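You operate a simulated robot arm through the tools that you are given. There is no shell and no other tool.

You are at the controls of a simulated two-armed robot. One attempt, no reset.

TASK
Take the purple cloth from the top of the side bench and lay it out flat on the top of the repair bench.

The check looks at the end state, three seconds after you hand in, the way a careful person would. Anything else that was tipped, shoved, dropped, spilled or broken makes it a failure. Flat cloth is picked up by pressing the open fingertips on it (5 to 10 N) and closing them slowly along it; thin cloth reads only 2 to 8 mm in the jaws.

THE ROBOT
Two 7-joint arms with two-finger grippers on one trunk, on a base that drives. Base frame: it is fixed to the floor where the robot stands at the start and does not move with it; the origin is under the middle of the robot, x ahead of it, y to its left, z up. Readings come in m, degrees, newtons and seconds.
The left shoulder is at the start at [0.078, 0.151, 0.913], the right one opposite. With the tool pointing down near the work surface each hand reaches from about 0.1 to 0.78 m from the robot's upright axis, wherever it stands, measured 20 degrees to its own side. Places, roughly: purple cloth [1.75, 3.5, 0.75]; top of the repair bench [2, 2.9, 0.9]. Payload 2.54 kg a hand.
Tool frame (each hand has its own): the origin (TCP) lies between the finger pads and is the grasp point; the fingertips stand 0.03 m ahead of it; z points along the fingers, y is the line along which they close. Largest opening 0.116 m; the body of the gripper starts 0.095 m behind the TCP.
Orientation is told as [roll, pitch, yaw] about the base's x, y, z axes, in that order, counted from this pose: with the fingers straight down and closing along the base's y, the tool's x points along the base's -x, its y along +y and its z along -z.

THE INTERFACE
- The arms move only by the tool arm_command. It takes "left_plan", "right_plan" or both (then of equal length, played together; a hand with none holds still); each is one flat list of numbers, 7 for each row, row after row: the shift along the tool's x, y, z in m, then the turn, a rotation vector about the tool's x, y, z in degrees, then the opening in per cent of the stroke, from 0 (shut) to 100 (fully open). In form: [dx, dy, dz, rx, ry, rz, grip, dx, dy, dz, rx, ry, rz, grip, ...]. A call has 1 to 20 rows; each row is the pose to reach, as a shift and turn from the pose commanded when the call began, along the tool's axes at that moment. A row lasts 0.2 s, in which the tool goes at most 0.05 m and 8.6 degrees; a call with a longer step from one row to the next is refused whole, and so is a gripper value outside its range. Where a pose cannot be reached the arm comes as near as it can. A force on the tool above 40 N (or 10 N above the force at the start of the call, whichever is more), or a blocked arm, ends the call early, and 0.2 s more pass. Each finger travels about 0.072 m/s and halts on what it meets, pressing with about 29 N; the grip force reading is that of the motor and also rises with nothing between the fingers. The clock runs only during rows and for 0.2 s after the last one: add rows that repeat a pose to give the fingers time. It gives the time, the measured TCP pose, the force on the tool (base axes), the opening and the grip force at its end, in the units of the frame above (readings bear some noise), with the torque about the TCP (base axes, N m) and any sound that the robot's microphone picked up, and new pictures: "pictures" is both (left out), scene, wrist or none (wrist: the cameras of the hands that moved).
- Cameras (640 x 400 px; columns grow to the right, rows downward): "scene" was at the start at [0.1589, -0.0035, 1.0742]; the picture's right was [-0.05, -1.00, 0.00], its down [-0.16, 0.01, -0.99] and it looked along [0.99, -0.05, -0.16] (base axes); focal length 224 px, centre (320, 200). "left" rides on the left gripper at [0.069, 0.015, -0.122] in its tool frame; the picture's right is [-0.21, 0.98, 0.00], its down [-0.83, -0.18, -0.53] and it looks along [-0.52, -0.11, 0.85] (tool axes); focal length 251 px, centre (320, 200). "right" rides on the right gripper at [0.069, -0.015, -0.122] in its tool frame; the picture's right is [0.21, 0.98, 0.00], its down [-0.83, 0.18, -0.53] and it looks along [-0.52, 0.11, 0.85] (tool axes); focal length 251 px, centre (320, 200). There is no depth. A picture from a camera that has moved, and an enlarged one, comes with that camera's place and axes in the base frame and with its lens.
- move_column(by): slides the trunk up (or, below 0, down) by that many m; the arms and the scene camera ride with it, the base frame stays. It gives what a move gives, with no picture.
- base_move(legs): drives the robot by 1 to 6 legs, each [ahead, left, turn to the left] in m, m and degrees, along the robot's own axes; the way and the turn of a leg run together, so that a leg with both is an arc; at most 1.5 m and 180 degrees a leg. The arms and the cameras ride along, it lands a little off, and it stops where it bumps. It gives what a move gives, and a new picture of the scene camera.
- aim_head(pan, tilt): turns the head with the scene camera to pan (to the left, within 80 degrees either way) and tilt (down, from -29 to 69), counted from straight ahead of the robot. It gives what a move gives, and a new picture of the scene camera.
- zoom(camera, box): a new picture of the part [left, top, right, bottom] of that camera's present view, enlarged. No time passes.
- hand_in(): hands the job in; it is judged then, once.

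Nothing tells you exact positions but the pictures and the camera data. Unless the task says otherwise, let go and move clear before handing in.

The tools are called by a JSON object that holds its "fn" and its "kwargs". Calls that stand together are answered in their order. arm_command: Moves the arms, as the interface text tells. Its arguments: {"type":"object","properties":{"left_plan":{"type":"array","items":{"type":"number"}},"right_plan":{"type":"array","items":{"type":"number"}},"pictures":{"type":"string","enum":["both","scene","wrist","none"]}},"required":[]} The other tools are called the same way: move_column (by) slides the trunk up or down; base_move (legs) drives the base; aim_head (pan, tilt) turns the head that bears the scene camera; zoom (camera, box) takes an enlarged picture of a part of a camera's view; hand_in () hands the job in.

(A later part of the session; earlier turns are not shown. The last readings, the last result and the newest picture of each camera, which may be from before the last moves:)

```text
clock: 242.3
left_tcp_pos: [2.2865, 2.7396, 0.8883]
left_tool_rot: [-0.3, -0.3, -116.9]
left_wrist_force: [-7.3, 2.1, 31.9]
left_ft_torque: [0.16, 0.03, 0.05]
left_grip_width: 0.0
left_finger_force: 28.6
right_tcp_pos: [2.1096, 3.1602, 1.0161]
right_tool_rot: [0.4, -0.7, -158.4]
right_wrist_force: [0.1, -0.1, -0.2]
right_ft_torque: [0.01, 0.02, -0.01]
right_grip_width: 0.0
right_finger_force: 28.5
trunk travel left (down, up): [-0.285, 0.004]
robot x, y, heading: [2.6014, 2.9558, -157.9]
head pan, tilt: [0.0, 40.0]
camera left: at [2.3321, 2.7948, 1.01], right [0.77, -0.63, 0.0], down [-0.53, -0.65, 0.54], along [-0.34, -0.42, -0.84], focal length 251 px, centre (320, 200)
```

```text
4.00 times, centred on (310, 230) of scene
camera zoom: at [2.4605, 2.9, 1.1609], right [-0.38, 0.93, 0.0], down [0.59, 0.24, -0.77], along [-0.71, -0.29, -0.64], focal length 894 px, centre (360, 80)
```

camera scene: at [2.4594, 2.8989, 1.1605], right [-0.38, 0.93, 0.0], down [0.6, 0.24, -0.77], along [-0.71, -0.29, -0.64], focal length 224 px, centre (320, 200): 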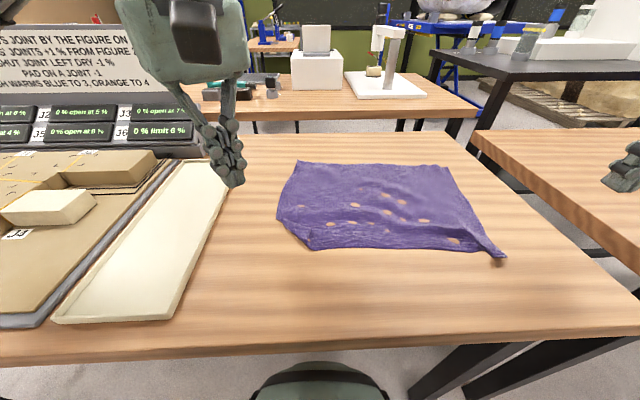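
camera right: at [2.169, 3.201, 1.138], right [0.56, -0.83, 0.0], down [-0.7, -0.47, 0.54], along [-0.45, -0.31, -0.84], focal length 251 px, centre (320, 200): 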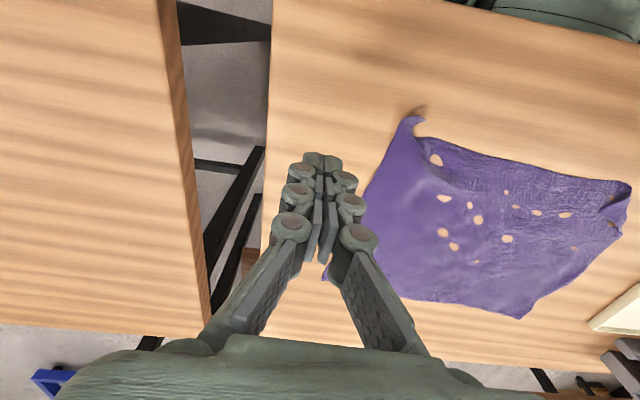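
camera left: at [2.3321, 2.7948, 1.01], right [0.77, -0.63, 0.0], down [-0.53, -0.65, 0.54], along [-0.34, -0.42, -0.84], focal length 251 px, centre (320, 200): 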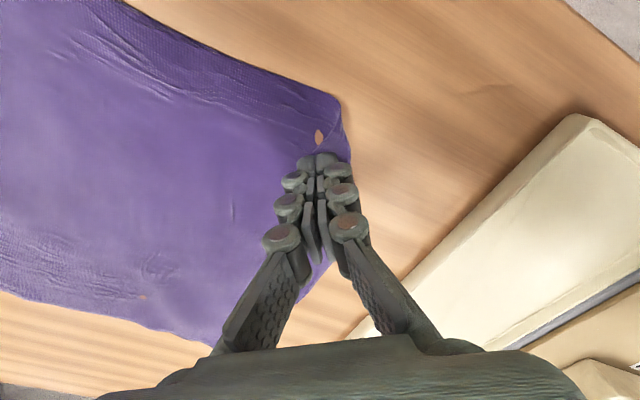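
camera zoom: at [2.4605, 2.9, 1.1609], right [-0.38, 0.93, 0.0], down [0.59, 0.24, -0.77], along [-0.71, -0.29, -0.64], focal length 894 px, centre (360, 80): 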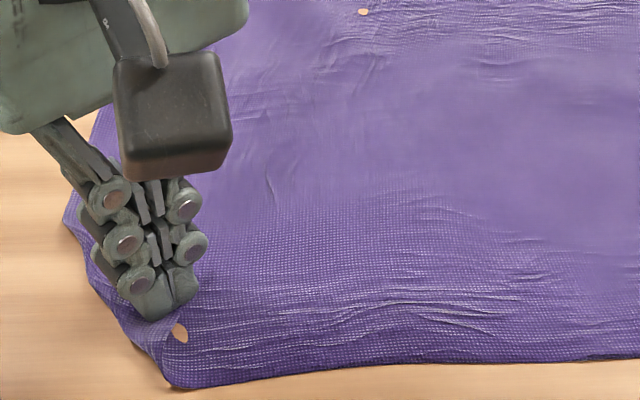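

{"fn": "arm_command", "kwargs": {"left_plan": [0, 0, -0.02, 0, 0, 0, 0, 0, 0, -0.06, 0, 0, 0, 0, 0, 0.01, -0.1, 0, 0, 0, 0, 0, 0.04, -0.13, 0, 0, 0, 0, 0, 0.07, -0.13, 0, 0, 0, 0], "pictures": "both"}}

{"fn": "zoom", "kwargs": {"camera": "scene", "box": [250, 130, 530, 280]}}

{"fn": "zoom", "kwargs": {"camera": "scene", "box": [240, 205, 330, 275]}}

```text
clock: 243.5
left_tcp_pos: [2.3509, 2.7079, 1.0169]
left_tool_rot: [0.0, -0.1, -117.0]
left_wrist_force: [0.9, -0.3, 0.2]
left_ft_torque: [0.01, -0.02, 0.0]
left_grip_width: 0.0004
left_finger_force: 28.3
right_tcp_pos: [2.1085, 3.1596, 1.0159]
right_tool_rot: [0.1, -0.7, -158.3]
right_wrist_force: [-0.3, 0.2, 0.5]
right_ft_torque: [-0.01, 0.05, 0.02]
right_grip_width: 0.0003
right_finger_force: 28.2
trunk travel left (down, up): [-0.285, 0.004]
robot x, y, heading: [2.6035, 2.9518, -157.8]
head pan, tilt: [0.0, 40.0]
camera scene: at [2.46, 2.8986, 1.1606], right [-0.38, 0.93, 0.0], down [0.6, 0.24, -0.77], along [-0.71, -0.29, -0.64], focal length 224 px, centre (320, 200)
camera left: at [2.3961, 2.7623, 1.1392], right [0.77, -0.63, 0.0], down [-0.53, -0.65, 0.54], along [-0.34, -0.41, -0.84], focal length 251 px, centre (320, 200)
```

scene: 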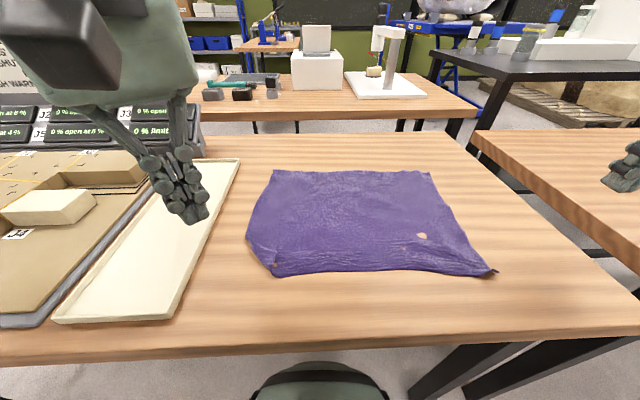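
left: 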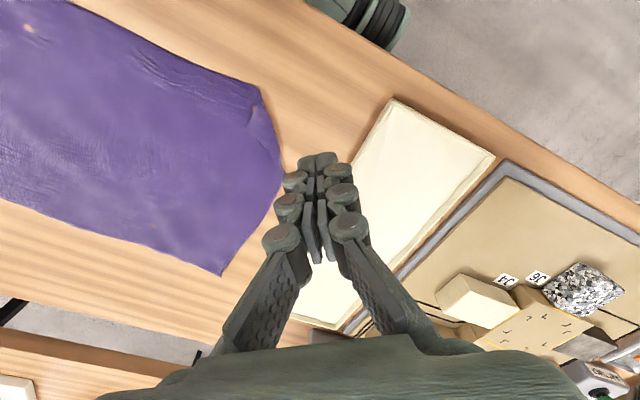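

```text
2.29 times, centred on (390, 205) of scene
camera zoom: at [2.46, 2.8986, 1.1606], right [-0.38, 0.93, 0.0], down [0.6, 0.24, -0.77], along [-0.71, -0.29, -0.64], focal length 511 px, centre (160, 189)
```

zoom: 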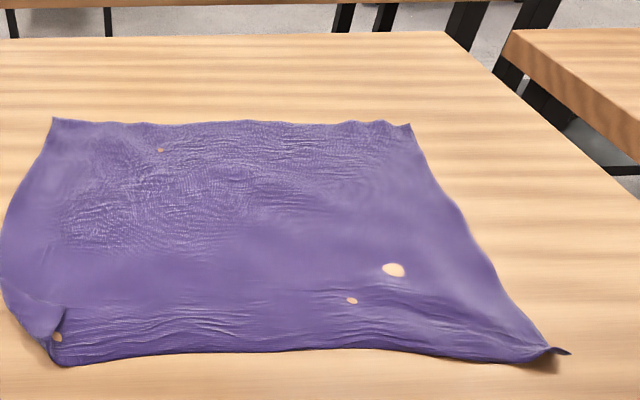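

```text
5.71 times, centred on (285, 240) of scene
camera zoom: at [2.46, 2.8986, 1.1606], right [-0.38, 0.93, 0.0], down [0.6, 0.24, -0.77], along [-0.71, -0.29, -0.64], focal length 1278 px, centre (520, -29)
```

zoom: 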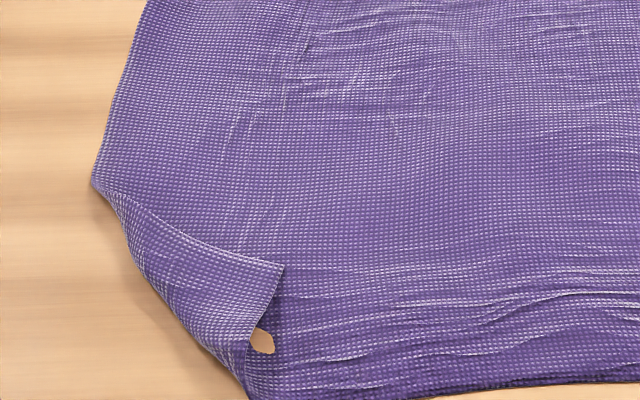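

The cloth is flat except a small folded flap at P and a tiny curl at A. For P, I'll pinch the cloth a little inside that corner, lift it so the flap drops open, and lay it back. I bring the left hand there, turned across the diagonal.

{"fn": "arm_command", "kwargs": {"left_plan": [-0.001, -0.0119, 0, 0, 0, 8.4, 10, -0.0021, -0.0238, 0, 0, 0, 16.7, 20, -0.0031, -0.0357, 0, 0, 0, 25.1, 30, -0.0041, -0.0476, 0, 0, 0, 33.5, 40, -0.0051, -0.0595, 0, 0, 0, 41.8, 50, -0.0062, -0.0714, 0, 0, 0, 50.2, 60, -0.0072, -0.0833, 0.01, 0, 0, 58.5, 60, -0.0082, -0.0952, 0.02, 0, 0, 66.9, 60, -0.0092, -0.1071, 0.035, 0, 0, 75.3, 60, -0.0103, -0.119, 0.05, 0, 0, 83.6, 60, -0.0113, -0.1309, 0.06, 0, 0, 92, 60, -0.0113, -0.1309, 0.06, 0, 0, 92, 60], "pictures": "wrist"}}

```text
clock: 246.1
left_tcp_pos: [2.2263, 2.7588, 0.9548]
left_tool_rot: [0.2, 0.0, 151.0]
left_wrist_force: [-0.6, -0.1, -0.4]
left_ft_torque: [0.03, 0.02, 0.0]
left_grip_width: 0.0695
left_finger_force: 0.1
right_tcp_pos: [2.1086, 3.1602, 1.0163]
right_tool_rot: [0.2, -0.7, -158.2]
right_wrist_force: [-0.5, 0.1, -0.2]
right_ft_torque: [0.02, -0.01, -0.01]
right_grip_width: 0.0001
right_finger_force: 28.6
trunk travel left (down, up): [-0.285, 0.004]
robot x, y, heading: [2.6019, 2.9566, -157.8]
head pan, tilt: [0.0, 40.0]
camera left: at [2.2788, 2.7117, 1.0771], right [-0.66, -0.75, 0.0], down [-0.63, 0.56, 0.53], along [-0.4, 0.35, -0.84], focal length 251 px, centre (320, 200)
```

left: 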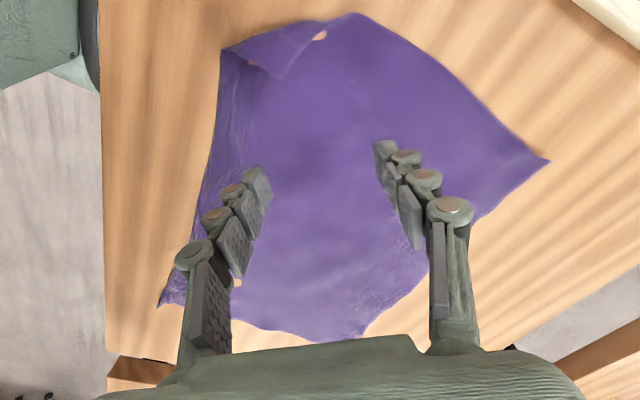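

{"fn": "arm_command", "kwargs": {"left_plan": [0.008, 0, 0.02, 0, 0, 0, 60, 0.015, 0, 0.04, 0, 0, 0, 60, 0.015, 0, 0.058, 0, 0, 0, 60, 0.015, 0, 0.065, 0, 0, 0, 60, 0.015, 0, 0.0675, 0, 0, 0, 60, 0.015, 0, 0.0675, 0, 0, 0, 60], "pictures": "none"}}

```text
clock: 247.5
left_tcp_pos: [2.2378, 2.7525, 0.8902]
left_tool_rot: [0.2, 0.0, 151.1]
left_wrist_force: [0.1, 0.5, 1.1]
left_ft_torque: [-0.01, -0.02, -0.01]
left_grip_width: 0.0696
left_finger_force: 0.0
right_tcp_pos: [2.1081, 3.1595, 1.0161]
right_tool_rot: [0.2, -0.6, -158.3]
right_wrist_force: [0.0, 0.5, 0.2]
right_ft_torque: [-0.05, -0.01, 0.03]
right_grip_width: 0.0003
right_finger_force: 28.6
trunk travel left (down, up): [-0.285, 0.004]
robot x, y, heading: [2.606, 2.9551, -157.9]
head pan, tilt: [0.0, 40.0]
```

{"fn": "arm_command", "kwargs": {"left_plan": [0, 0, 0.002, 0, 0, 0, 60, 0, 0, 0.003, 0, 0, 0, 60, 0, 0, 0.003, 0, 0, 0, 60], "pictures": "none"}}

```text
clock: 248.3
left_tcp_pos: [2.2375, 2.7519, 0.8886]
left_tool_rot: [0.2, -0.2, 151.1]
left_wrist_force: [-0.5, 0.9, 4.7]
left_ft_torque: [0.19, -0.07, 0.04]
left_grip_width: 0.0695
left_finger_force: 0.3
right_tcp_pos: [2.1091, 3.1601, 1.0167]
right_tool_rot: [0.1, -0.6, -158.3]
right_wrist_force: [1.1, -1.0, 0.0]
right_ft_torque: [-0.04, 0.04, -0.01]
right_grip_width: 0.0002
right_finger_force: 28.4
trunk travel left (down, up): [-0.285, 0.004]
robot x, y, heading: [2.6099, 2.9543, -158.0]
head pan, tilt: [0.0, 40.0]
```

{"fn": "arm_command", "kwargs": {"left_plan": [0, 0, 0.0003, 0, 0, 0, 57, 0, 0, -0.0002, 0, 0, 0, 54, 0, 0, -0.0007, 0, 0, 0, 51, 0, 0, -0.0012, 0, 0, 0, 48, 0, 0, -0.0016, 0, 0, 0, 45, 0, 0, -0.002, 0, 0, 0, 42, 0, 0, -0.0023, 0, 0, 0, 39, 0, 0, -0.0025, 0, 0, 0, 36, 0, 0, -0.0027, 0, 0, 0, 33, 0, 0, -0.0028, 0, 0, 0, 29, 0, 0, -0.0028, 0, 0, 0, 25, 0, 0, -0.0028, 0, 0, 0, 21, 0, 0, -0.0028, 0, 0, 0, 17, 0, 0, -0.0028, 0, 0, 0, 13, 0, 0, -0.0028, 0, 0, 0, 9, 0, 0, -0.0028, 0, 0, 0, 5, 0, 0, -0.0028, 0, 0, 0, 0, 0, 0, -0.0028, 0, 0, 0, 0], "pictures": "wrist"}}

```text
clock: 252.1
left_tcp_pos: [2.2398, 2.751, 0.8893]
left_tool_rot: [0.2, -0.1, 151.0]
left_wrist_force: [0.0, -2.8, 3.5]
left_ft_torque: [0.21, -0.05, -0.01]
left_grip_width: 0.0046
left_finger_force: 39.7
right_tcp_pos: [2.1097, 3.1592, 1.0157]
right_tool_rot: [0.2, -0.5, -158.3]
right_wrist_force: [-0.7, -0.1, 0.1]
right_ft_torque: [0.0, 0.0, 0.01]
right_grip_width: 0.0001
right_finger_force: 28.3
trunk travel left (down, up): [-0.285, 0.004]
robot x, y, heading: [2.603, 2.9555, -157.9]
head pan, tilt: [0.0, 40.0]
camera left: at [2.2927, 2.7032, 1.0115], right [-0.66, -0.75, 0.0], down [-0.63, 0.56, 0.54], along [-0.4, 0.35, -0.84], focal length 251 px, centre (320, 200)
```

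left: 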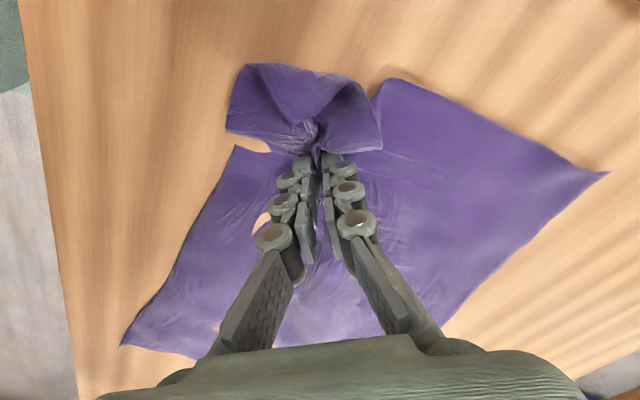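

Pinched. I lift gently to let the flap drop open.

{"fn": "arm_command", "kwargs": {"left_plan": [0, 0, -0.015, 0, 0, 0, 0, -0.003, 0, -0.03, 0, 0, 0, 0, -0.006, 0, -0.045, 0, 0, 0, 0, -0.009, 0, -0.06, 0, 0, 0, 0, -0.012, 0, -0.075, 0, 0, 0, 0, -0.015, 0, -0.09, 0, 0, 0, 0, -0.015, 0, -0.1, 0, 0, 0, 0, -0.015, 0, -0.1, 0, 0, 0, 0], "pictures": "both"}}

{"fn": "zoom", "kwargs": {"camera": "scene", "box": [230, 150, 400, 290]}}

```text
clock: 253.9
left_tcp_pos: [2.2286, 2.7572, 0.9885]
left_tool_rot: [0.2, -0.1, 151.1]
left_wrist_force: [-1.7, -2.3, 3.5]
left_ft_torque: [0.16, -0.17, -0.03]
left_grip_width: 0.0031
left_finger_force: 37.9
right_tcp_pos: [2.1091, 3.1605, 1.0155]
right_tool_rot: [0.2, -0.6, -158.2]
right_wrist_force: [0.0, 0.5, 0.4]
right_ft_torque: [-0.01, -0.04, 0.02]
right_grip_width: 0.0001
right_finger_force: 28.6
trunk travel left (down, up): [-0.285, 0.004]
robot x, y, heading: [2.601, 2.9536, -158.0]
head pan, tilt: [0.0, 40.0]
camera scene: at [2.4596, 2.8988, 1.1606], right [-0.38, 0.93, 0.0], down [0.6, 0.24, -0.77], along [-0.71, -0.29, -0.64], focal length 224 px, centre (320, 200)
camera left: at [2.2808, 2.7105, 1.1103], right [-0.66, -0.75, 0.0], down [-0.63, 0.56, 0.53], along [-0.4, 0.35, -0.84], focal length 251 px, centre (320, 200)
```

scene: 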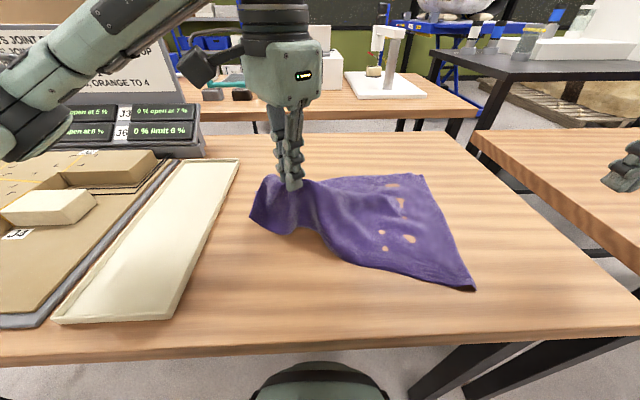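
left: 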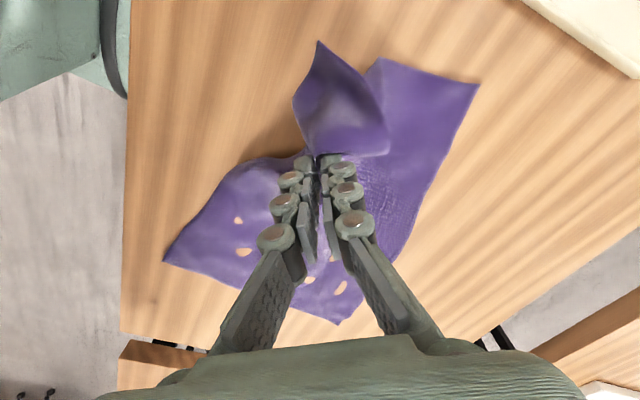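

```text
2.86 times, centred on (315, 220) of scene
camera zoom: at [2.4596, 2.8988, 1.1606], right [-0.38, 0.93, 0.0], down [0.6, 0.24, -0.77], along [-0.71, -0.29, -0.64], focal length 639 px, centre (334, 143)
```

zoom: 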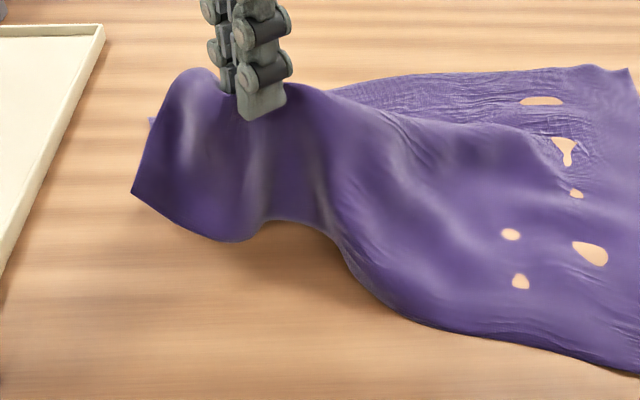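

The flap dropped open and P now points outward. I lower it, let the tip land outward, and release by opening slowly on the table.

{"fn": "arm_command", "kwargs": {"left_plan": [0, 0, 0.02, 0, 0, 0, 0, 0, 0, 0.04, 0, 0, 0, 0, 0.003, 0, 0.06, 0, 0, 0, 0, 0.006, 0, 0.08, 0, 0, 0, 0, 0.009, 0, 0.092, 0, 0, 0, 0, 0.012, 0, 0.099, 0, 0, 0, 0, 0.012, 0, 0.1, 0, 0, 0, 0, 0.012, 0, 0.1, 0, 0, 0, 5, 0.012, 0, 0.1, 0, 0, 0, 10, 0.012, 0, 0.1, 0, 0, 0, 15, 0.012, 0, 0.1, 0, 0, 0, 20, 0.012, 0, 0.1, 0, 0, 0, 26, 0.012, 0, 0.1, 0, 0, 0, 32, 0.012, 0, 0.1, 0, 0, 0, 38, 0.012, 0, 0.098, 0, 0, 0, 44, 0.012, 0, 0.06, 0, 0, 0, 44, 0.012, 0, 0.02, 0, 0, 0, 44, 0.012, 0, -0.01, 0, 0, 0, 44], "pictures": "both"}}

{"fn": "zoom", "kwargs": {"camera": "scene", "box": [230, 150, 510, 300]}}

```text
clock: 257.7
left_tcp_pos: [2.24, 2.753, 0.9983]
left_tool_rot: [0.2, -0.1, 151.0]
left_wrist_force: [0.3, -0.1, 0.7]
left_ft_torque: [0.0, 0.0, 0.01]
left_grip_width: 0.051
left_finger_force: 0.1
right_tcp_pos: [2.1078, 3.1594, 1.0171]
right_tool_rot: [0.2, -0.5, -158.2]
right_wrist_force: [-0.4, 0.9, -0.3]
right_ft_torque: [0.02, 0.0, 0.03]
right_grip_width: 0.0
right_finger_force: 28.7
trunk travel left (down, up): [-0.285, 0.004]
robot x, y, heading: [2.6005, 2.9577, -157.8]
head pan, tilt: [0.0, 40.0]
camera scene: at [2.4598, 2.899, 1.1606], right [-0.38, 0.93, 0.0], down [0.6, 0.24, -0.77], along [-0.71, -0.29, -0.64], focal length 224 px, centre (320, 200)
camera left: at [2.2926, 2.7055, 1.1207], right [-0.66, -0.75, 0.0], down [-0.63, 0.56, 0.53], along [-0.4, 0.35, -0.85], focal length 251 px, centre (320, 200)
```

scene: 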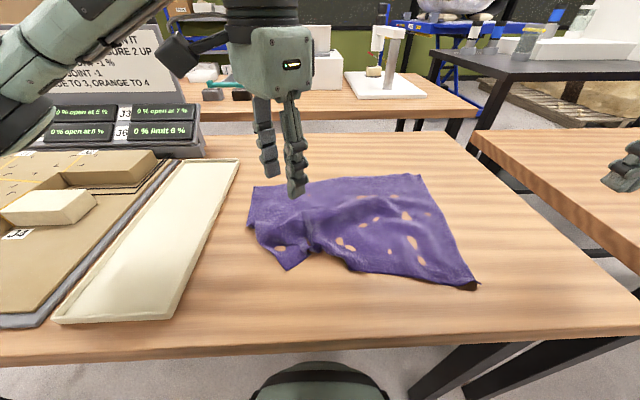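
left: 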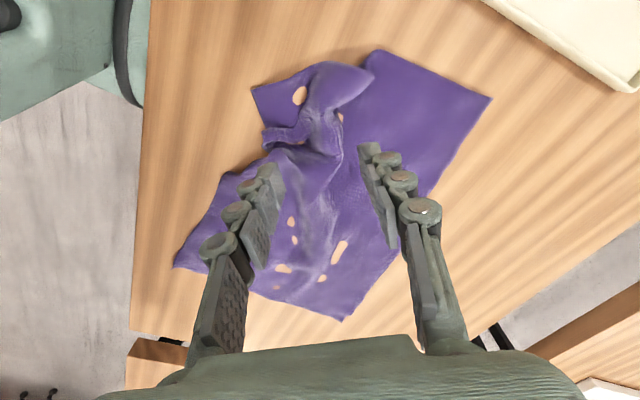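

```text
2.29 times, centred on (370, 225) of scene
camera zoom: at [2.4598, 2.899, 1.1606], right [-0.38, 0.93, 0.0], down [0.6, 0.24, -0.77], along [-0.71, -0.29, -0.64], focal length 511 px, centre (206, 143)
```

zoom: 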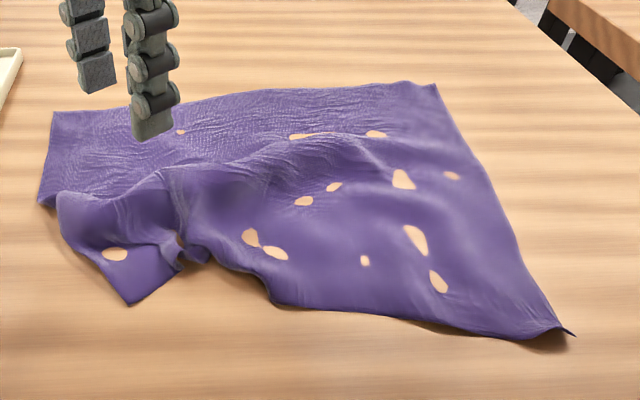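

P is now unfolded; the pinch left a soft bunch there. The cloth sits slightly near the front edge, so I'll press near C and X with both hands and draw the far hem forward and right, which also straightens the cloth.

{"fn": "arm_command", "kwargs": {"left_plan": [-0.0046, 0.0191, 0, 0, 0, -7.3, 30, -0.0091, 0.0383, 0, 0, 0, -14.6, 15, -0.0137, 0.0574, 0.01, 0, 0, -21.9, 0, -0.0183, 0.0766, 0.03, 0, 0, -29.1, 0, -0.0229, 0.0957, 0.055, 0, 0, -36.4, 0, -0.0274, 0.1149, 0.08, 0, 0, -43.7, 0, -0.032, 0.134, 0.098, 0, 0, -51, 0, -0.032, 0.134, 0.1, 0, 0, -51, 0], "right_plan": [-0.0277, 0.0239, 0, 0, 0, 0, 0, -0.0554, 0.0477, 0, 0, 0, 0, 0, -0.0831, 0.0716, 0.01, 0, 0, 0, 0, -0.1109, 0.0954, 0.03, 0, 0, 0, 0, -0.1386, 0.1193, 0.06, 0, 0, 0, 0, -0.1663, 0.1431, 0.09, 0, 0, 0, 0, -0.194, 0.167, 0.117, 0, 0, 0, 0, -0.194, 0.167, 0.12, 0, 0, 0, 0], "pictures": "both"}}

```text
clock: 259.5
left_tcp_pos: [2.1458, 2.6531, 0.8982]
left_tool_rot: [0.0, -0.4, -157.9]
left_wrist_force: [-0.1, 0.0, 0.8]
left_ft_torque: [0.0, 0.03, -0.01]
left_grip_width: 0.0
left_finger_force: 28.5
right_tcp_pos: [1.9899, 2.9346, 0.8975]
right_tool_rot: [0.2, -0.7, -158.4]
right_wrist_force: [0.7, -0.3, 0.0]
right_ft_torque: [0.01, -0.02, -0.01]
right_grip_width: 0.0
right_finger_force: 28.9
trunk travel left (down, up): [-0.285, 0.004]
robot x, y, heading: [2.6001, 2.9601, -157.9]
head pan, tilt: [0.0, 40.0]
camera scene: at [2.4598, 2.8991, 1.1607], right [-0.38, 0.93, 0.0], down [0.6, 0.24, -0.77], along [-0.71, -0.29, -0.64], focal length 224 px, centre (320, 200)
camera right: at [2.0501, 2.9759, 1.0199], right [0.56, -0.83, 0.0], down [-0.7, -0.47, 0.54], along [-0.45, -0.31, -0.84], focal length 251 px, centre (320, 200)
camera left: at [2.2146, 2.6649, 1.0203], right [0.17, -0.99, 0.0], down [-0.83, -0.14, 0.54], along [-0.53, -0.09, -0.84], focal length 251 px, centre (320, 200)
```

scene: 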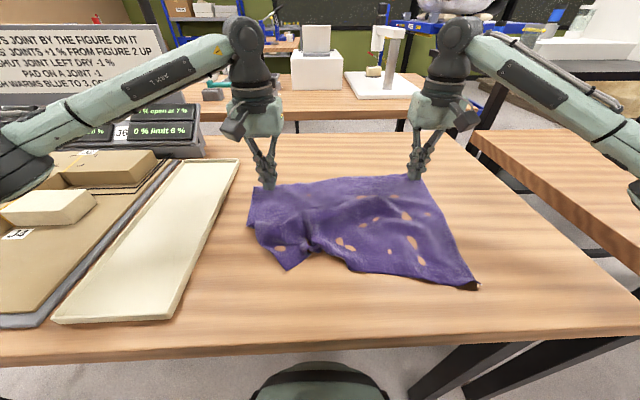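
right: 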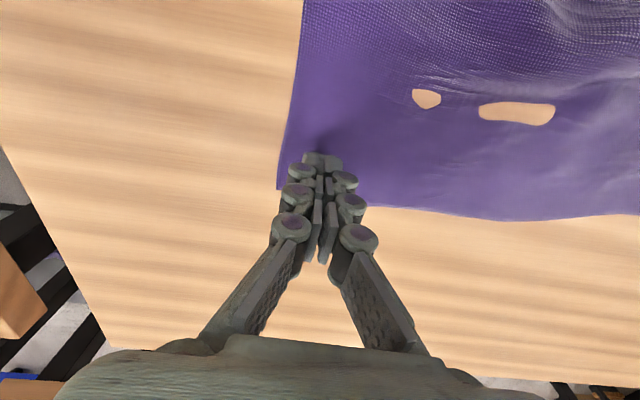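
left: 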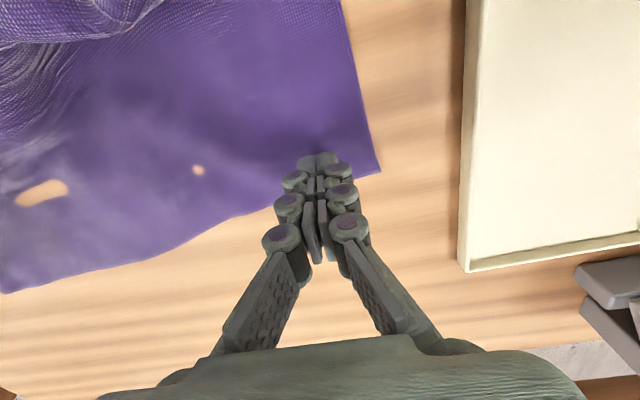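

{"fn": "arm_command", "kwargs": {"left_plan": [0.008, -0.004, 0.006, 0, 0, 0, 0, 0.008, -0.004, 0.011, 0, 0, 0, 0, 0.008, -0.004, 0.011, 0, 0, 0, 0], "right_plan": [0, 0, 0.006, 0, 0, 0, 0, 0, 0, 0.0105, 0, 0, 0, 0, 0, 0, 0.0105, 0, 0, 0, 0], "pictures": "none"}}

```text
clock: 260.3
left_tcp_pos: [2.1509, 2.6584, 0.8882]
left_tool_rot: [0.1, -0.3, -158.1]
left_wrist_force: [0.7, 0.5, 3.0]
left_ft_torque: [0.03, -0.01, 0.01]
left_grip_width: 0.0001
left_finger_force: 28.9
right_tcp_pos: [1.9903, 2.9343, 0.8884]
right_tool_rot: [0.1, -0.6, -158.3]
right_wrist_force: [-0.5, -0.2, 0.0]
right_ft_torque: [0.03, 0.01, 0.0]
right_grip_width: 0.0
right_finger_force: 28.3
trunk travel left (down, up): [-0.285, 0.004]
robot x, y, heading: [2.6036, 2.9543, -157.8]
head pan, tilt: [0.0, 40.0]
```

{"fn": "arm_command", "kwargs": {"left_plan": [0, 0, 0.0008, 0, 0, 0, 0, -0.01, -0.004, 0.0009, 0, 0, 0, 0, -0.02, -0.008, 0.0009, 0, 0, 0, 0, -0.03, -0.012, 0.0009, 0, 0, 0, 0, -0.04, -0.016, 0.0009, 0, 0, 0, 0, -0.05, -0.02, 0.0009, 0, 0, 0, 0, -0.06, -0.025, 0.0009, 0, 0, 0, 0, -0.07, -0.03, 0.0009, 0, 0, 0, 0, -0.07, -0.03, 0.0009, 0, 0, 0, 0], "right_plan": [0, 0, 0.0022, 0, 0, 0, 0, -0.01, -0.004, 0.0024, 0, 0, 0, 0, -0.02, -0.008, 0.0024, 0, 0, 0, 0, -0.03, -0.012, 0.0024, 0, 0, 0, 0, -0.04, -0.016, 0.0024, 0, 0, 0, 0, -0.05, -0.02, 0.0024, 0, 0, 0, 0, -0.06, -0.025, 0.0024, 0, 0, 0, 0, -0.07, -0.03, 0.0024, 0, 0, 0, 0, -0.07, -0.03, 0.0024, 0, 0, 0, 0], "pictures": "both"}}

{"fn": "zoom", "kwargs": {"camera": "scene", "box": [230, 150, 510, 300]}}

```text
clock: 262.3
left_tcp_pos: [2.0745, 2.658, 0.8893]
left_tool_rot: [0.1, -0.4, -158.0]
left_wrist_force: [-0.1, -0.3, -0.7]
left_ft_torque: [0.02, -0.03, 0.02]
left_grip_width: 0.0
left_finger_force: 28.2
right_tcp_pos: [1.9137, 2.9374, 0.8879]
right_tool_rot: [0.2, -0.6, -158.3]
right_wrist_force: [2.2, -0.2, 7.0]
right_ft_torque: [0.04, -0.06, -0.03]
right_grip_width: 0.0
right_finger_force: 28.4
trunk travel left (down, up): [-0.285, 0.004]
robot x, y, heading: [2.5994, 2.9525, -157.8]
head pan, tilt: [0.0, 40.0]
camera scene: at [2.4605, 2.8989, 1.1607], right [-0.38, 0.93, 0.0], down [0.59, 0.24, -0.77], along [-0.71, -0.29, -0.64], focal length 224 px, centre (320, 200)
camera right: at [1.9739, 2.9776, 1.0104], right [0.56, -0.83, 0.0], down [-0.7, -0.47, 0.54], along [-0.45, -0.31, -0.84], focal length 251 px, centre (320, 200)
camera left: at [2.1447, 2.6702, 1.011], right [0.17, -0.99, 0.0], down [-0.83, -0.14, 0.54], along [-0.53, -0.09, -0.84], focal length 251 px, centre (320, 200)
```

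scene: 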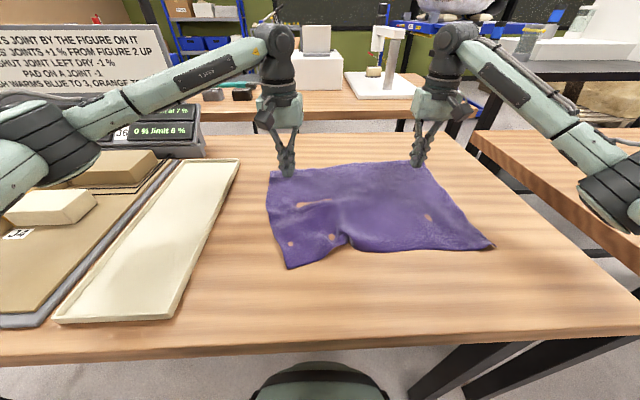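
right: 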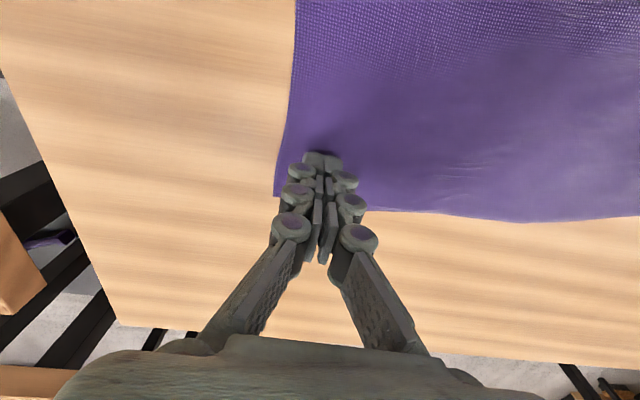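
left: 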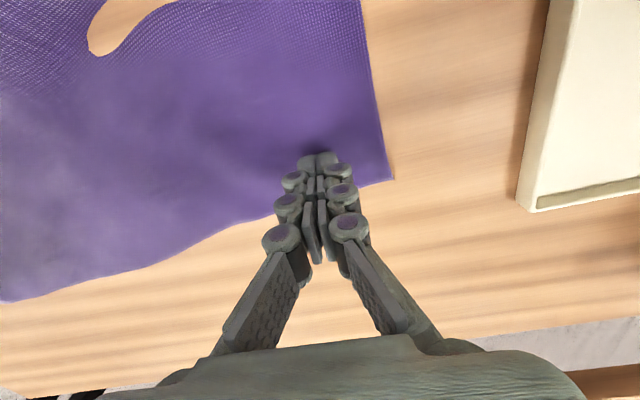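

```text
2.29 times, centred on (370, 225) of scene
camera zoom: at [2.4605, 2.8989, 1.1607], right [-0.38, 0.93, 0.0], down [0.59, 0.24, -0.77], along [-0.71, -0.29, -0.64], focal length 511 px, centre (206, 143)
```

zoom: 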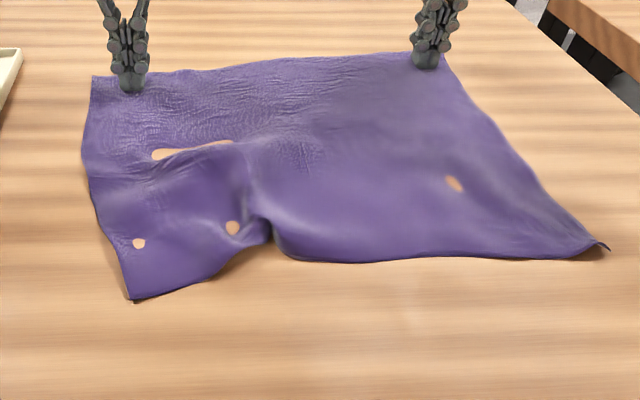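

Very good. Only a gather in the near hem by P remains. I place the hands on each side of it to draw them apart.

{"fn": "arm_command", "kwargs": {"left_plan": [0, 0, -0.03, 0, 0, 0, 0, 0.02, -0.003, -0.06, 0, 0, 0, 0, 0.06, -0.009, -0.065, 0, 0, 0, 0, 0.1, -0.015, -0.065, 0, 0, 0, 0, 0.14, -0.022, -0.065, 0, 0, 0, 0, 0.18, -0.028, -0.065, 0, 0, 0, 0, 0.222, -0.034, -0.06, 0, 0, 0, 0, 0.222, -0.034, -0.035, 0, 0, 0, 0, 0.222, -0.034, -0.008, 0, 0, 0, 0, 0.222, -0.034, -0.006, 0, 0, 0, 0], "right_plan": [0, 0, -0.03, 0, 0, 0, 0, 0.02, 0.007, -0.06, 0, 0, 0, 0, 0.06, 0.02, -0.065, 0, 0, 0, 0, 0.1, 0.033, -0.065, 0, 0, 0, 0, 0.14, 0.047, -0.065, 0, 0, 0, 0, 0.18, 0.06, -0.065, 0, 0, 0, 0, 0.216, 0.073, -0.06, 0, 0, 0, 0, 0.216, 0.073, -0.035, 0, 0, 0, 0, 0.216, 0.073, -0.012, 0, 0, 0, 0, 0.216, 0.073, -0.006, 0, 0, 0, 0], "pictures": "both"}}

```text
clock: 264.5
left_tcp_pos: [2.2679, 2.774, 0.8937]
left_tool_rot: [0.1, -0.2, -158.0]
left_wrist_force: [0.0, 1.0, -0.3]
left_ft_torque: [0.0, 0.01, 0.01]
left_grip_width: 0.0
left_finger_force: 28.3
right_tcp_pos: [2.1435, 2.9464, 0.893]
right_tool_rot: [0.2, -0.6, -158.3]
right_wrist_force: [-0.4, -1.0, -0.7]
right_ft_torque: [-0.01, 0.02, -0.03]
right_grip_width: 0.0002
right_finger_force: 28.3
trunk travel left (down, up): [-0.285, 0.004]
robot x, y, heading: [2.6004, 2.955, -158.0]
head pan, tilt: [0.0, 40.0]
camera scene: at [2.4597, 2.8989, 1.1606], right [-0.38, 0.93, 0.0], down [0.6, 0.24, -0.77], along [-0.71, -0.29, -0.64], focal length 224 px, centre (320, 200)
camera right: at [2.2018, 2.9879, 1.0156], right [0.56, -0.83, 0.0], down [-0.7, -0.47, 0.54], along [-0.45, -0.31, -0.84], focal length 251 px, centre (320, 200)
camera left: at [2.3368, 2.785, 1.0154], right [0.17, -0.99, 0.0], down [-0.83, -0.14, 0.54], along [-0.53, -0.09, -0.84], focal length 251 px, centre (320, 200)
```

scene: 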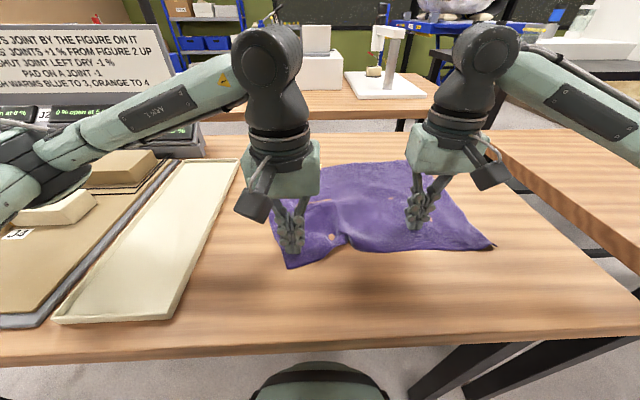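
right: 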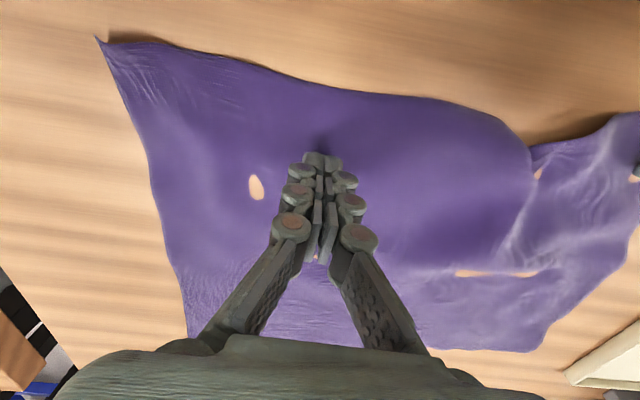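
left: 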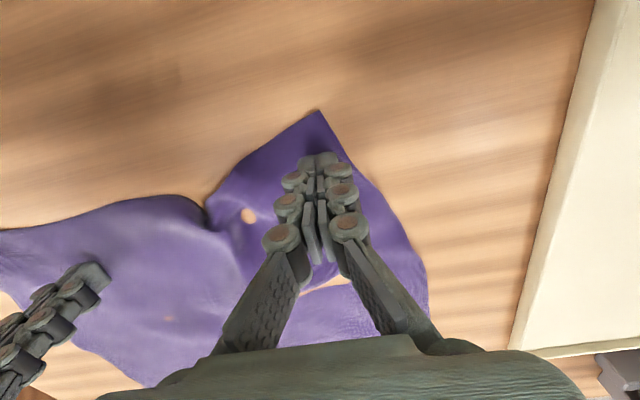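

{"fn": "arm_command", "kwargs": {"left_plan": [0, 0, 0.004, 0, 0, 0, 0, 0, 0, 0.0068, 0, 0, 0, 0, 0, 0, 0.0068, 0, 0, 0, 0], "right_plan": [0, 0, 0.004, 0, 0, 0, 0, 0, 0, 0.0075, 0, 0, 0, 0, 0, 0, 0.0075, 0, 0, 0, 0], "pictures": "none"}}

```text
clock: 265.3
left_tcp_pos: [2.2669, 2.7728, 0.8879]
left_tool_rot: [-0.1, -0.5, -157.8]
left_wrist_force: [-1.7, -0.3, 22.3]
left_ft_torque: [-0.03, -0.12, 0.0]
left_grip_width: 0.0
left_finger_force: 28.7
right_tcp_pos: [2.1408, 2.9487, 0.8886]
right_tool_rot: [0.3, -0.9, -158.4]
right_wrist_force: [-4.6, -1.7, 18.7]
right_ft_torque: [0.16, 0.0, 0.02]
right_grip_width: 0.0
right_finger_force: 28.8
trunk travel left (down, up): [-0.285, 0.004]
robot x, y, heading: [2.6035, 2.9547, -158.1]
head pan, tilt: [0.0, 40.0]
```

{"fn": "arm_command", "kwargs": {"left_plan": [0, 0, -0.001, 0, 0, 0, 0, 0.002, 0.01, -0.001, 0, 0, 0, 0, 0.004, 0.02, -0.001, 0, 0, 0, 0, 0.006, 0.03, -0.001, 0, 0, 0, 0, 0.008, 0.04, -0.001, 0, 0, 0, 0, 0.01, 0.05, -0.001, 0, 0, 0, 0, 0.012, 0.058, -0.001, 0, 0, 0, 0, 0.012, 0.058, -0.001, 0, 0, 0, 0], "right_plan": [0, 0, -0.0005, 0, 0, 0, 0, 0, 0, -0.0005, 0, 0, 0, 0, 0, 0, -0.0005, 0, 0, 0, 0, 0, -0.003, -0.0005, 0, 0, 0, 0, 0, -0.006, -0.0005, 0, 0, 0, 0, 0, -0.01, -0.0005, 0, 0, 0, 0, 0, -0.014, -0.0005, 0, 0, 0, 0, 0, -0.014, -0.0005, 0, 0, 0, 0], "pictures": "both"}}

{"fn": "zoom", "kwargs": {"camera": "scene", "box": [230, 150, 510, 300]}}

```text
clock: 266.9
left_tcp_pos: [2.2981, 2.7259, 0.8886]
left_tool_rot: [-0.2, -0.6, -157.9]
left_wrist_force: [0.8, 0.2, 13.3]
left_ft_torque: [0.06, -0.04, -0.03]
left_grip_width: 0.0
left_finger_force: 28.4
right_tcp_pos: [2.1385, 2.96, 0.889]
right_tool_rot: [0.8, -1.1, -158.0]
right_wrist_force: [3.7, -2.1, 16.1]
right_ft_torque: [0.03, -0.18, -0.05]
right_grip_width: 0.0
right_finger_force: 29.1
trunk travel left (down, up): [-0.285, 0.004]
robot x, y, heading: [2.6008, 2.9557, -158.0]
head pan, tilt: [0.0, 40.0]
stopped in row 7 (right hand): the force on the tool passed its limit at 41 N (the readings are from after the stop); the commanded pose is now the measured one
camera scene: at [2.4619, 2.8993, 1.1605], right [-0.38, 0.93, 0.0], down [0.59, 0.24, -0.77], along [-0.71, -0.29, -0.64], focal length 224 px, centre (320, 200)
camera right: at [2.1987, 3.0017, 1.0097], right [0.56, -0.83, 0.01], down [-0.69, -0.47, 0.55], along [-0.45, -0.32, -0.83], focal length 251 px, centre (320, 200)
camera left: at [2.3681, 2.7382, 1.0096], right [0.17, -0.99, 0.0], down [-0.83, -0.14, 0.54], along [-0.54, -0.09, -0.84], focal length 251 px, centre (320, 200)
```

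scene: 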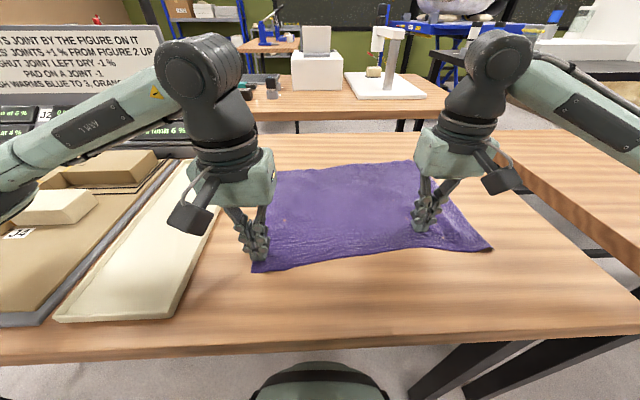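
right: 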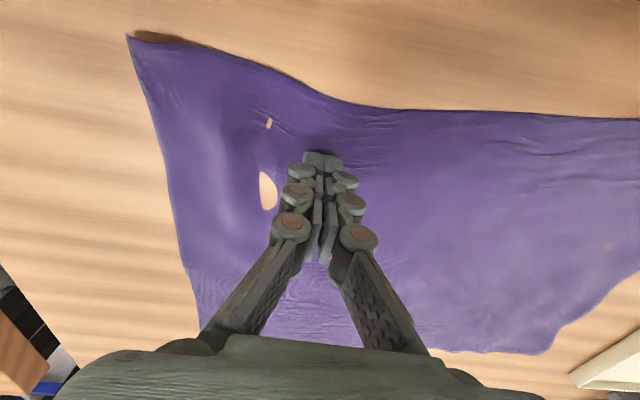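
left: 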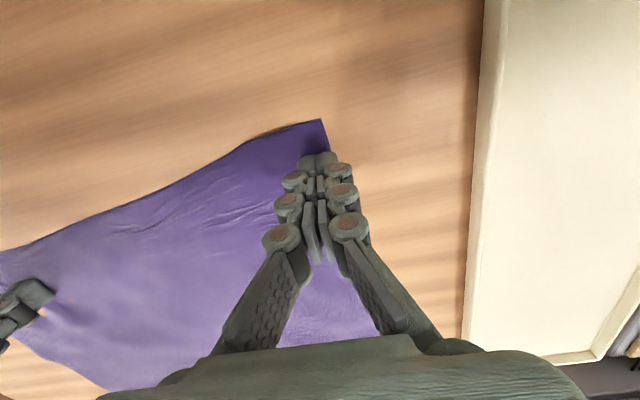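

```text
2.29 times, centred on (370, 225) of scene
camera zoom: at [2.4619, 2.8993, 1.1605], right [-0.38, 0.93, 0.0], down [0.59, 0.24, -0.77], along [-0.71, -0.29, -0.64], focal length 511 px, centre (206, 143)
```

zoom: 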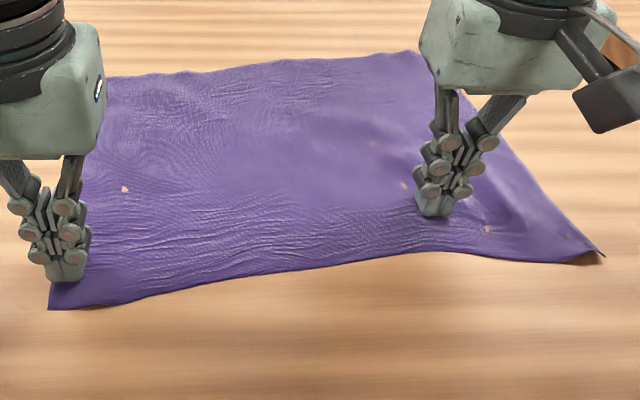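

The gather is gone. I lift both hands clear and inspect.

{"fn": "arm_command", "kwargs": {"left_plan": [0, 0, -0.03, 0, 0, 0, 0, 0, 0, -0.07, 0, 0, 0, 0, 0, 0.02, -0.11, 0, 0, 0, 0, 0, 0.05, -0.14, 0, 0, 0, 0, 0, 0.08, -0.15, 0, 0, 0, 0, 0, 0.08, -0.15, 0, 0, 0, 0], "right_plan": [0, 0, -0.03, 0, 0, 0, 0, 0, 0, -0.07, 0, 0, 0, 0, 0, -0.04, -0.1, 0, 0, 0, 0, 0, -0.08, -0.12, 0, 0, 0, 0, 0, -0.12, -0.13, 0, 0, 0, 0, 0, -0.15, -0.13, 0, 0, 0, 0], "pictures": "both"}}

{"fn": "zoom", "kwargs": {"camera": "scene", "box": [230, 140, 510, 290]}}

{"fn": "zoom", "kwargs": {"camera": "scene", "box": [400, 200, 510, 270]}}

```text
clock: 268.3
left_tcp_pos: [2.3277, 2.6538, 1.0388]
left_tool_rot: [0.0, -0.4, -158.1]
left_wrist_force: [0.9, -0.5, -0.6]
left_ft_torque: [-0.02, 0.04, 0.05]
left_grip_width: 0.0
left_finger_force: 28.6
right_tcp_pos: [2.0837, 3.1028, 1.0145]
right_tool_rot: [0.5, -0.7, -158.0]
right_wrist_force: [-0.6, -0.5, 0.3]
right_ft_torque: [0.0, 0.0, 0.0]
right_grip_width: 0.0
right_finger_force: 28.6
trunk travel left (down, up): [-0.285, 0.004]
robot x, y, heading: [2.6029, 2.9583, -157.7]
head pan, tilt: [0.0, 40.0]
camera scene: at [2.4596, 2.8993, 1.1606], right [-0.38, 0.93, 0.0], down [0.6, 0.24, -0.77], along [-0.71, -0.29, -0.64], focal length 224 px, centre (320, 200)
camera right: at [2.1438, 3.1444, 1.1364], right [0.56, -0.83, 0.01], down [-0.69, -0.47, 0.55], along [-0.45, -0.31, -0.84], focal length 251 px, centre (320, 200)
camera left: at [2.3972, 2.6645, 1.1608], right [0.17, -0.99, 0.0], down [-0.83, -0.14, 0.54], along [-0.53, -0.09, -0.84], focal length 251 px, centre (320, 200)
```

scene: 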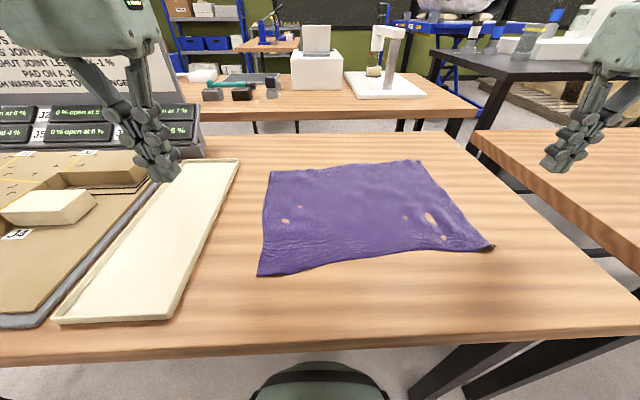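
right: 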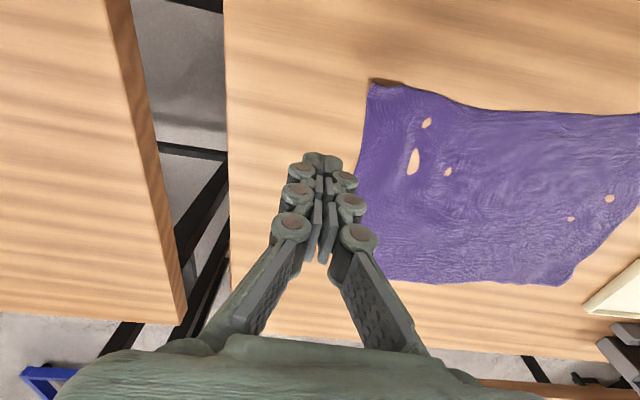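
left: 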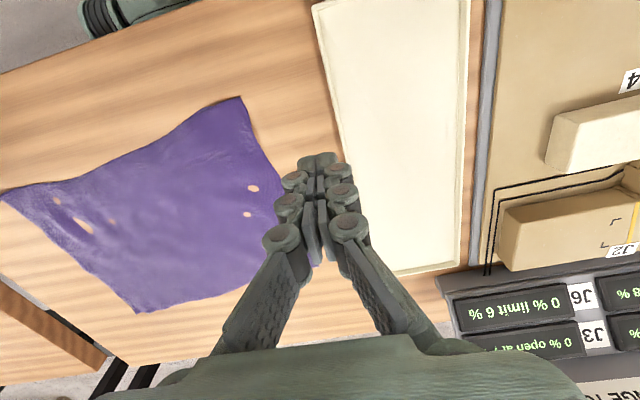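

```text
2.29 times, centred on (370, 215) of scene
camera zoom: at [2.4596, 2.8993, 1.1606], right [-0.38, 0.93, 0.0], down [0.6, 0.24, -0.77], along [-0.71, -0.29, -0.64], focal length 511 px, centre (206, 166)
```

zoom: 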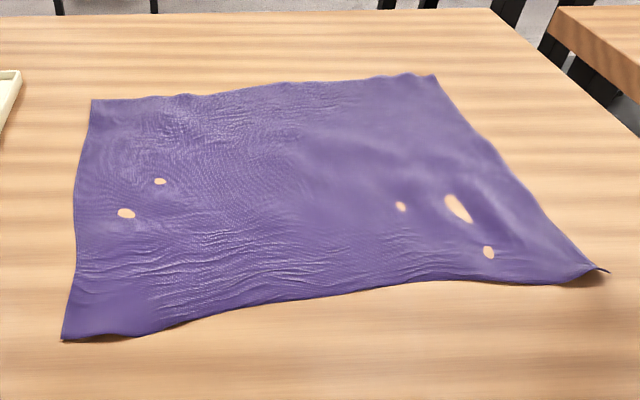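

```text
5.71 times, centred on (455, 235) of scene
camera zoom: at [2.4596, 2.8993, 1.1606], right [-0.38, 0.93, 0.0], down [0.6, 0.24, -0.77], along [-0.71, -0.29, -0.64], focal length 1278 px, centre (-451, 0)
```

zoom: 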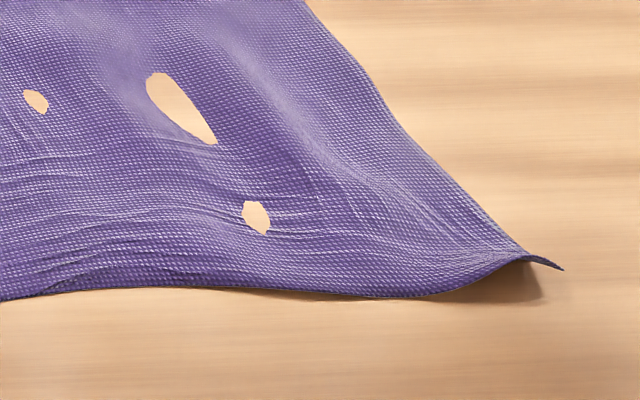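

The cloth lies flat on the repair bench; just the A tip lifts slightly. I press and smooth that corner outward once more.

{"fn": "arm_command", "kwargs": {"right_plan": [0.004, 0.022, 0.03, 0, 0, 0, 0, 0.008, 0.043, 0.06, 0, 0, 0, 0, 0.012, 0.064, 0.09, 0, 0, 0, 0, 0.012, 0.064, 0.115, 0, 0, 0, 0, 0.012, 0.064, 0.1215, 0, 0, 0, 0, 0.012, 0.064, 0.126, 0, 0, 0, 0, 0.012, 0.064, 0.126, 0, 0, 0, 0], "pictures": "wrist"}}

```text
clock: 269.9
left_tcp_pos: [2.3274, 2.6532, 1.0392]
left_tool_rot: [-0.1, -0.4, -157.9]
left_wrist_force: [0.9, 0.1, 0.2]
left_ft_torque: [0.0, 0.0, 0.02]
left_grip_width: 0.0001
left_finger_force: 28.5
right_tcp_pos: [2.1172, 3.043, 0.8879]
right_tool_rot: [0.4, -0.7, -158.1]
right_wrist_force: [0.2, 0.6, 0.9]
right_ft_torque: [-0.01, -0.01, 0.02]
right_grip_width: 0.0
right_finger_force: 29.3
trunk travel left (down, up): [-0.285, 0.004]
robot x, y, heading: [2.6035, 2.9546, -158.0]
head pan, tilt: [0.0, 40.0]
camera right: at [2.1774, 3.0856, 1.0108], right [0.56, -0.83, 0.01], down [-0.69, -0.47, 0.55], along [-0.45, -0.31, -0.84], focal length 251 px, centre (320, 200)
```

right: 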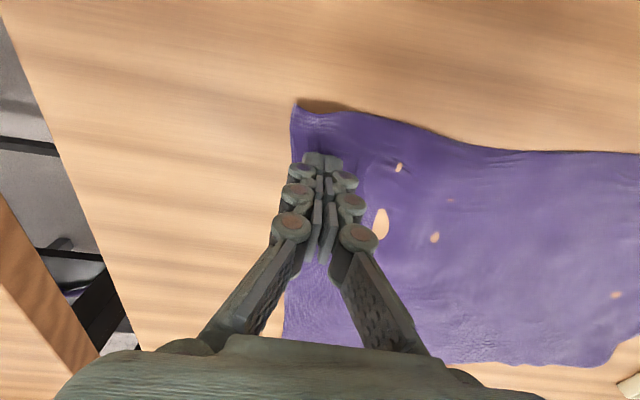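

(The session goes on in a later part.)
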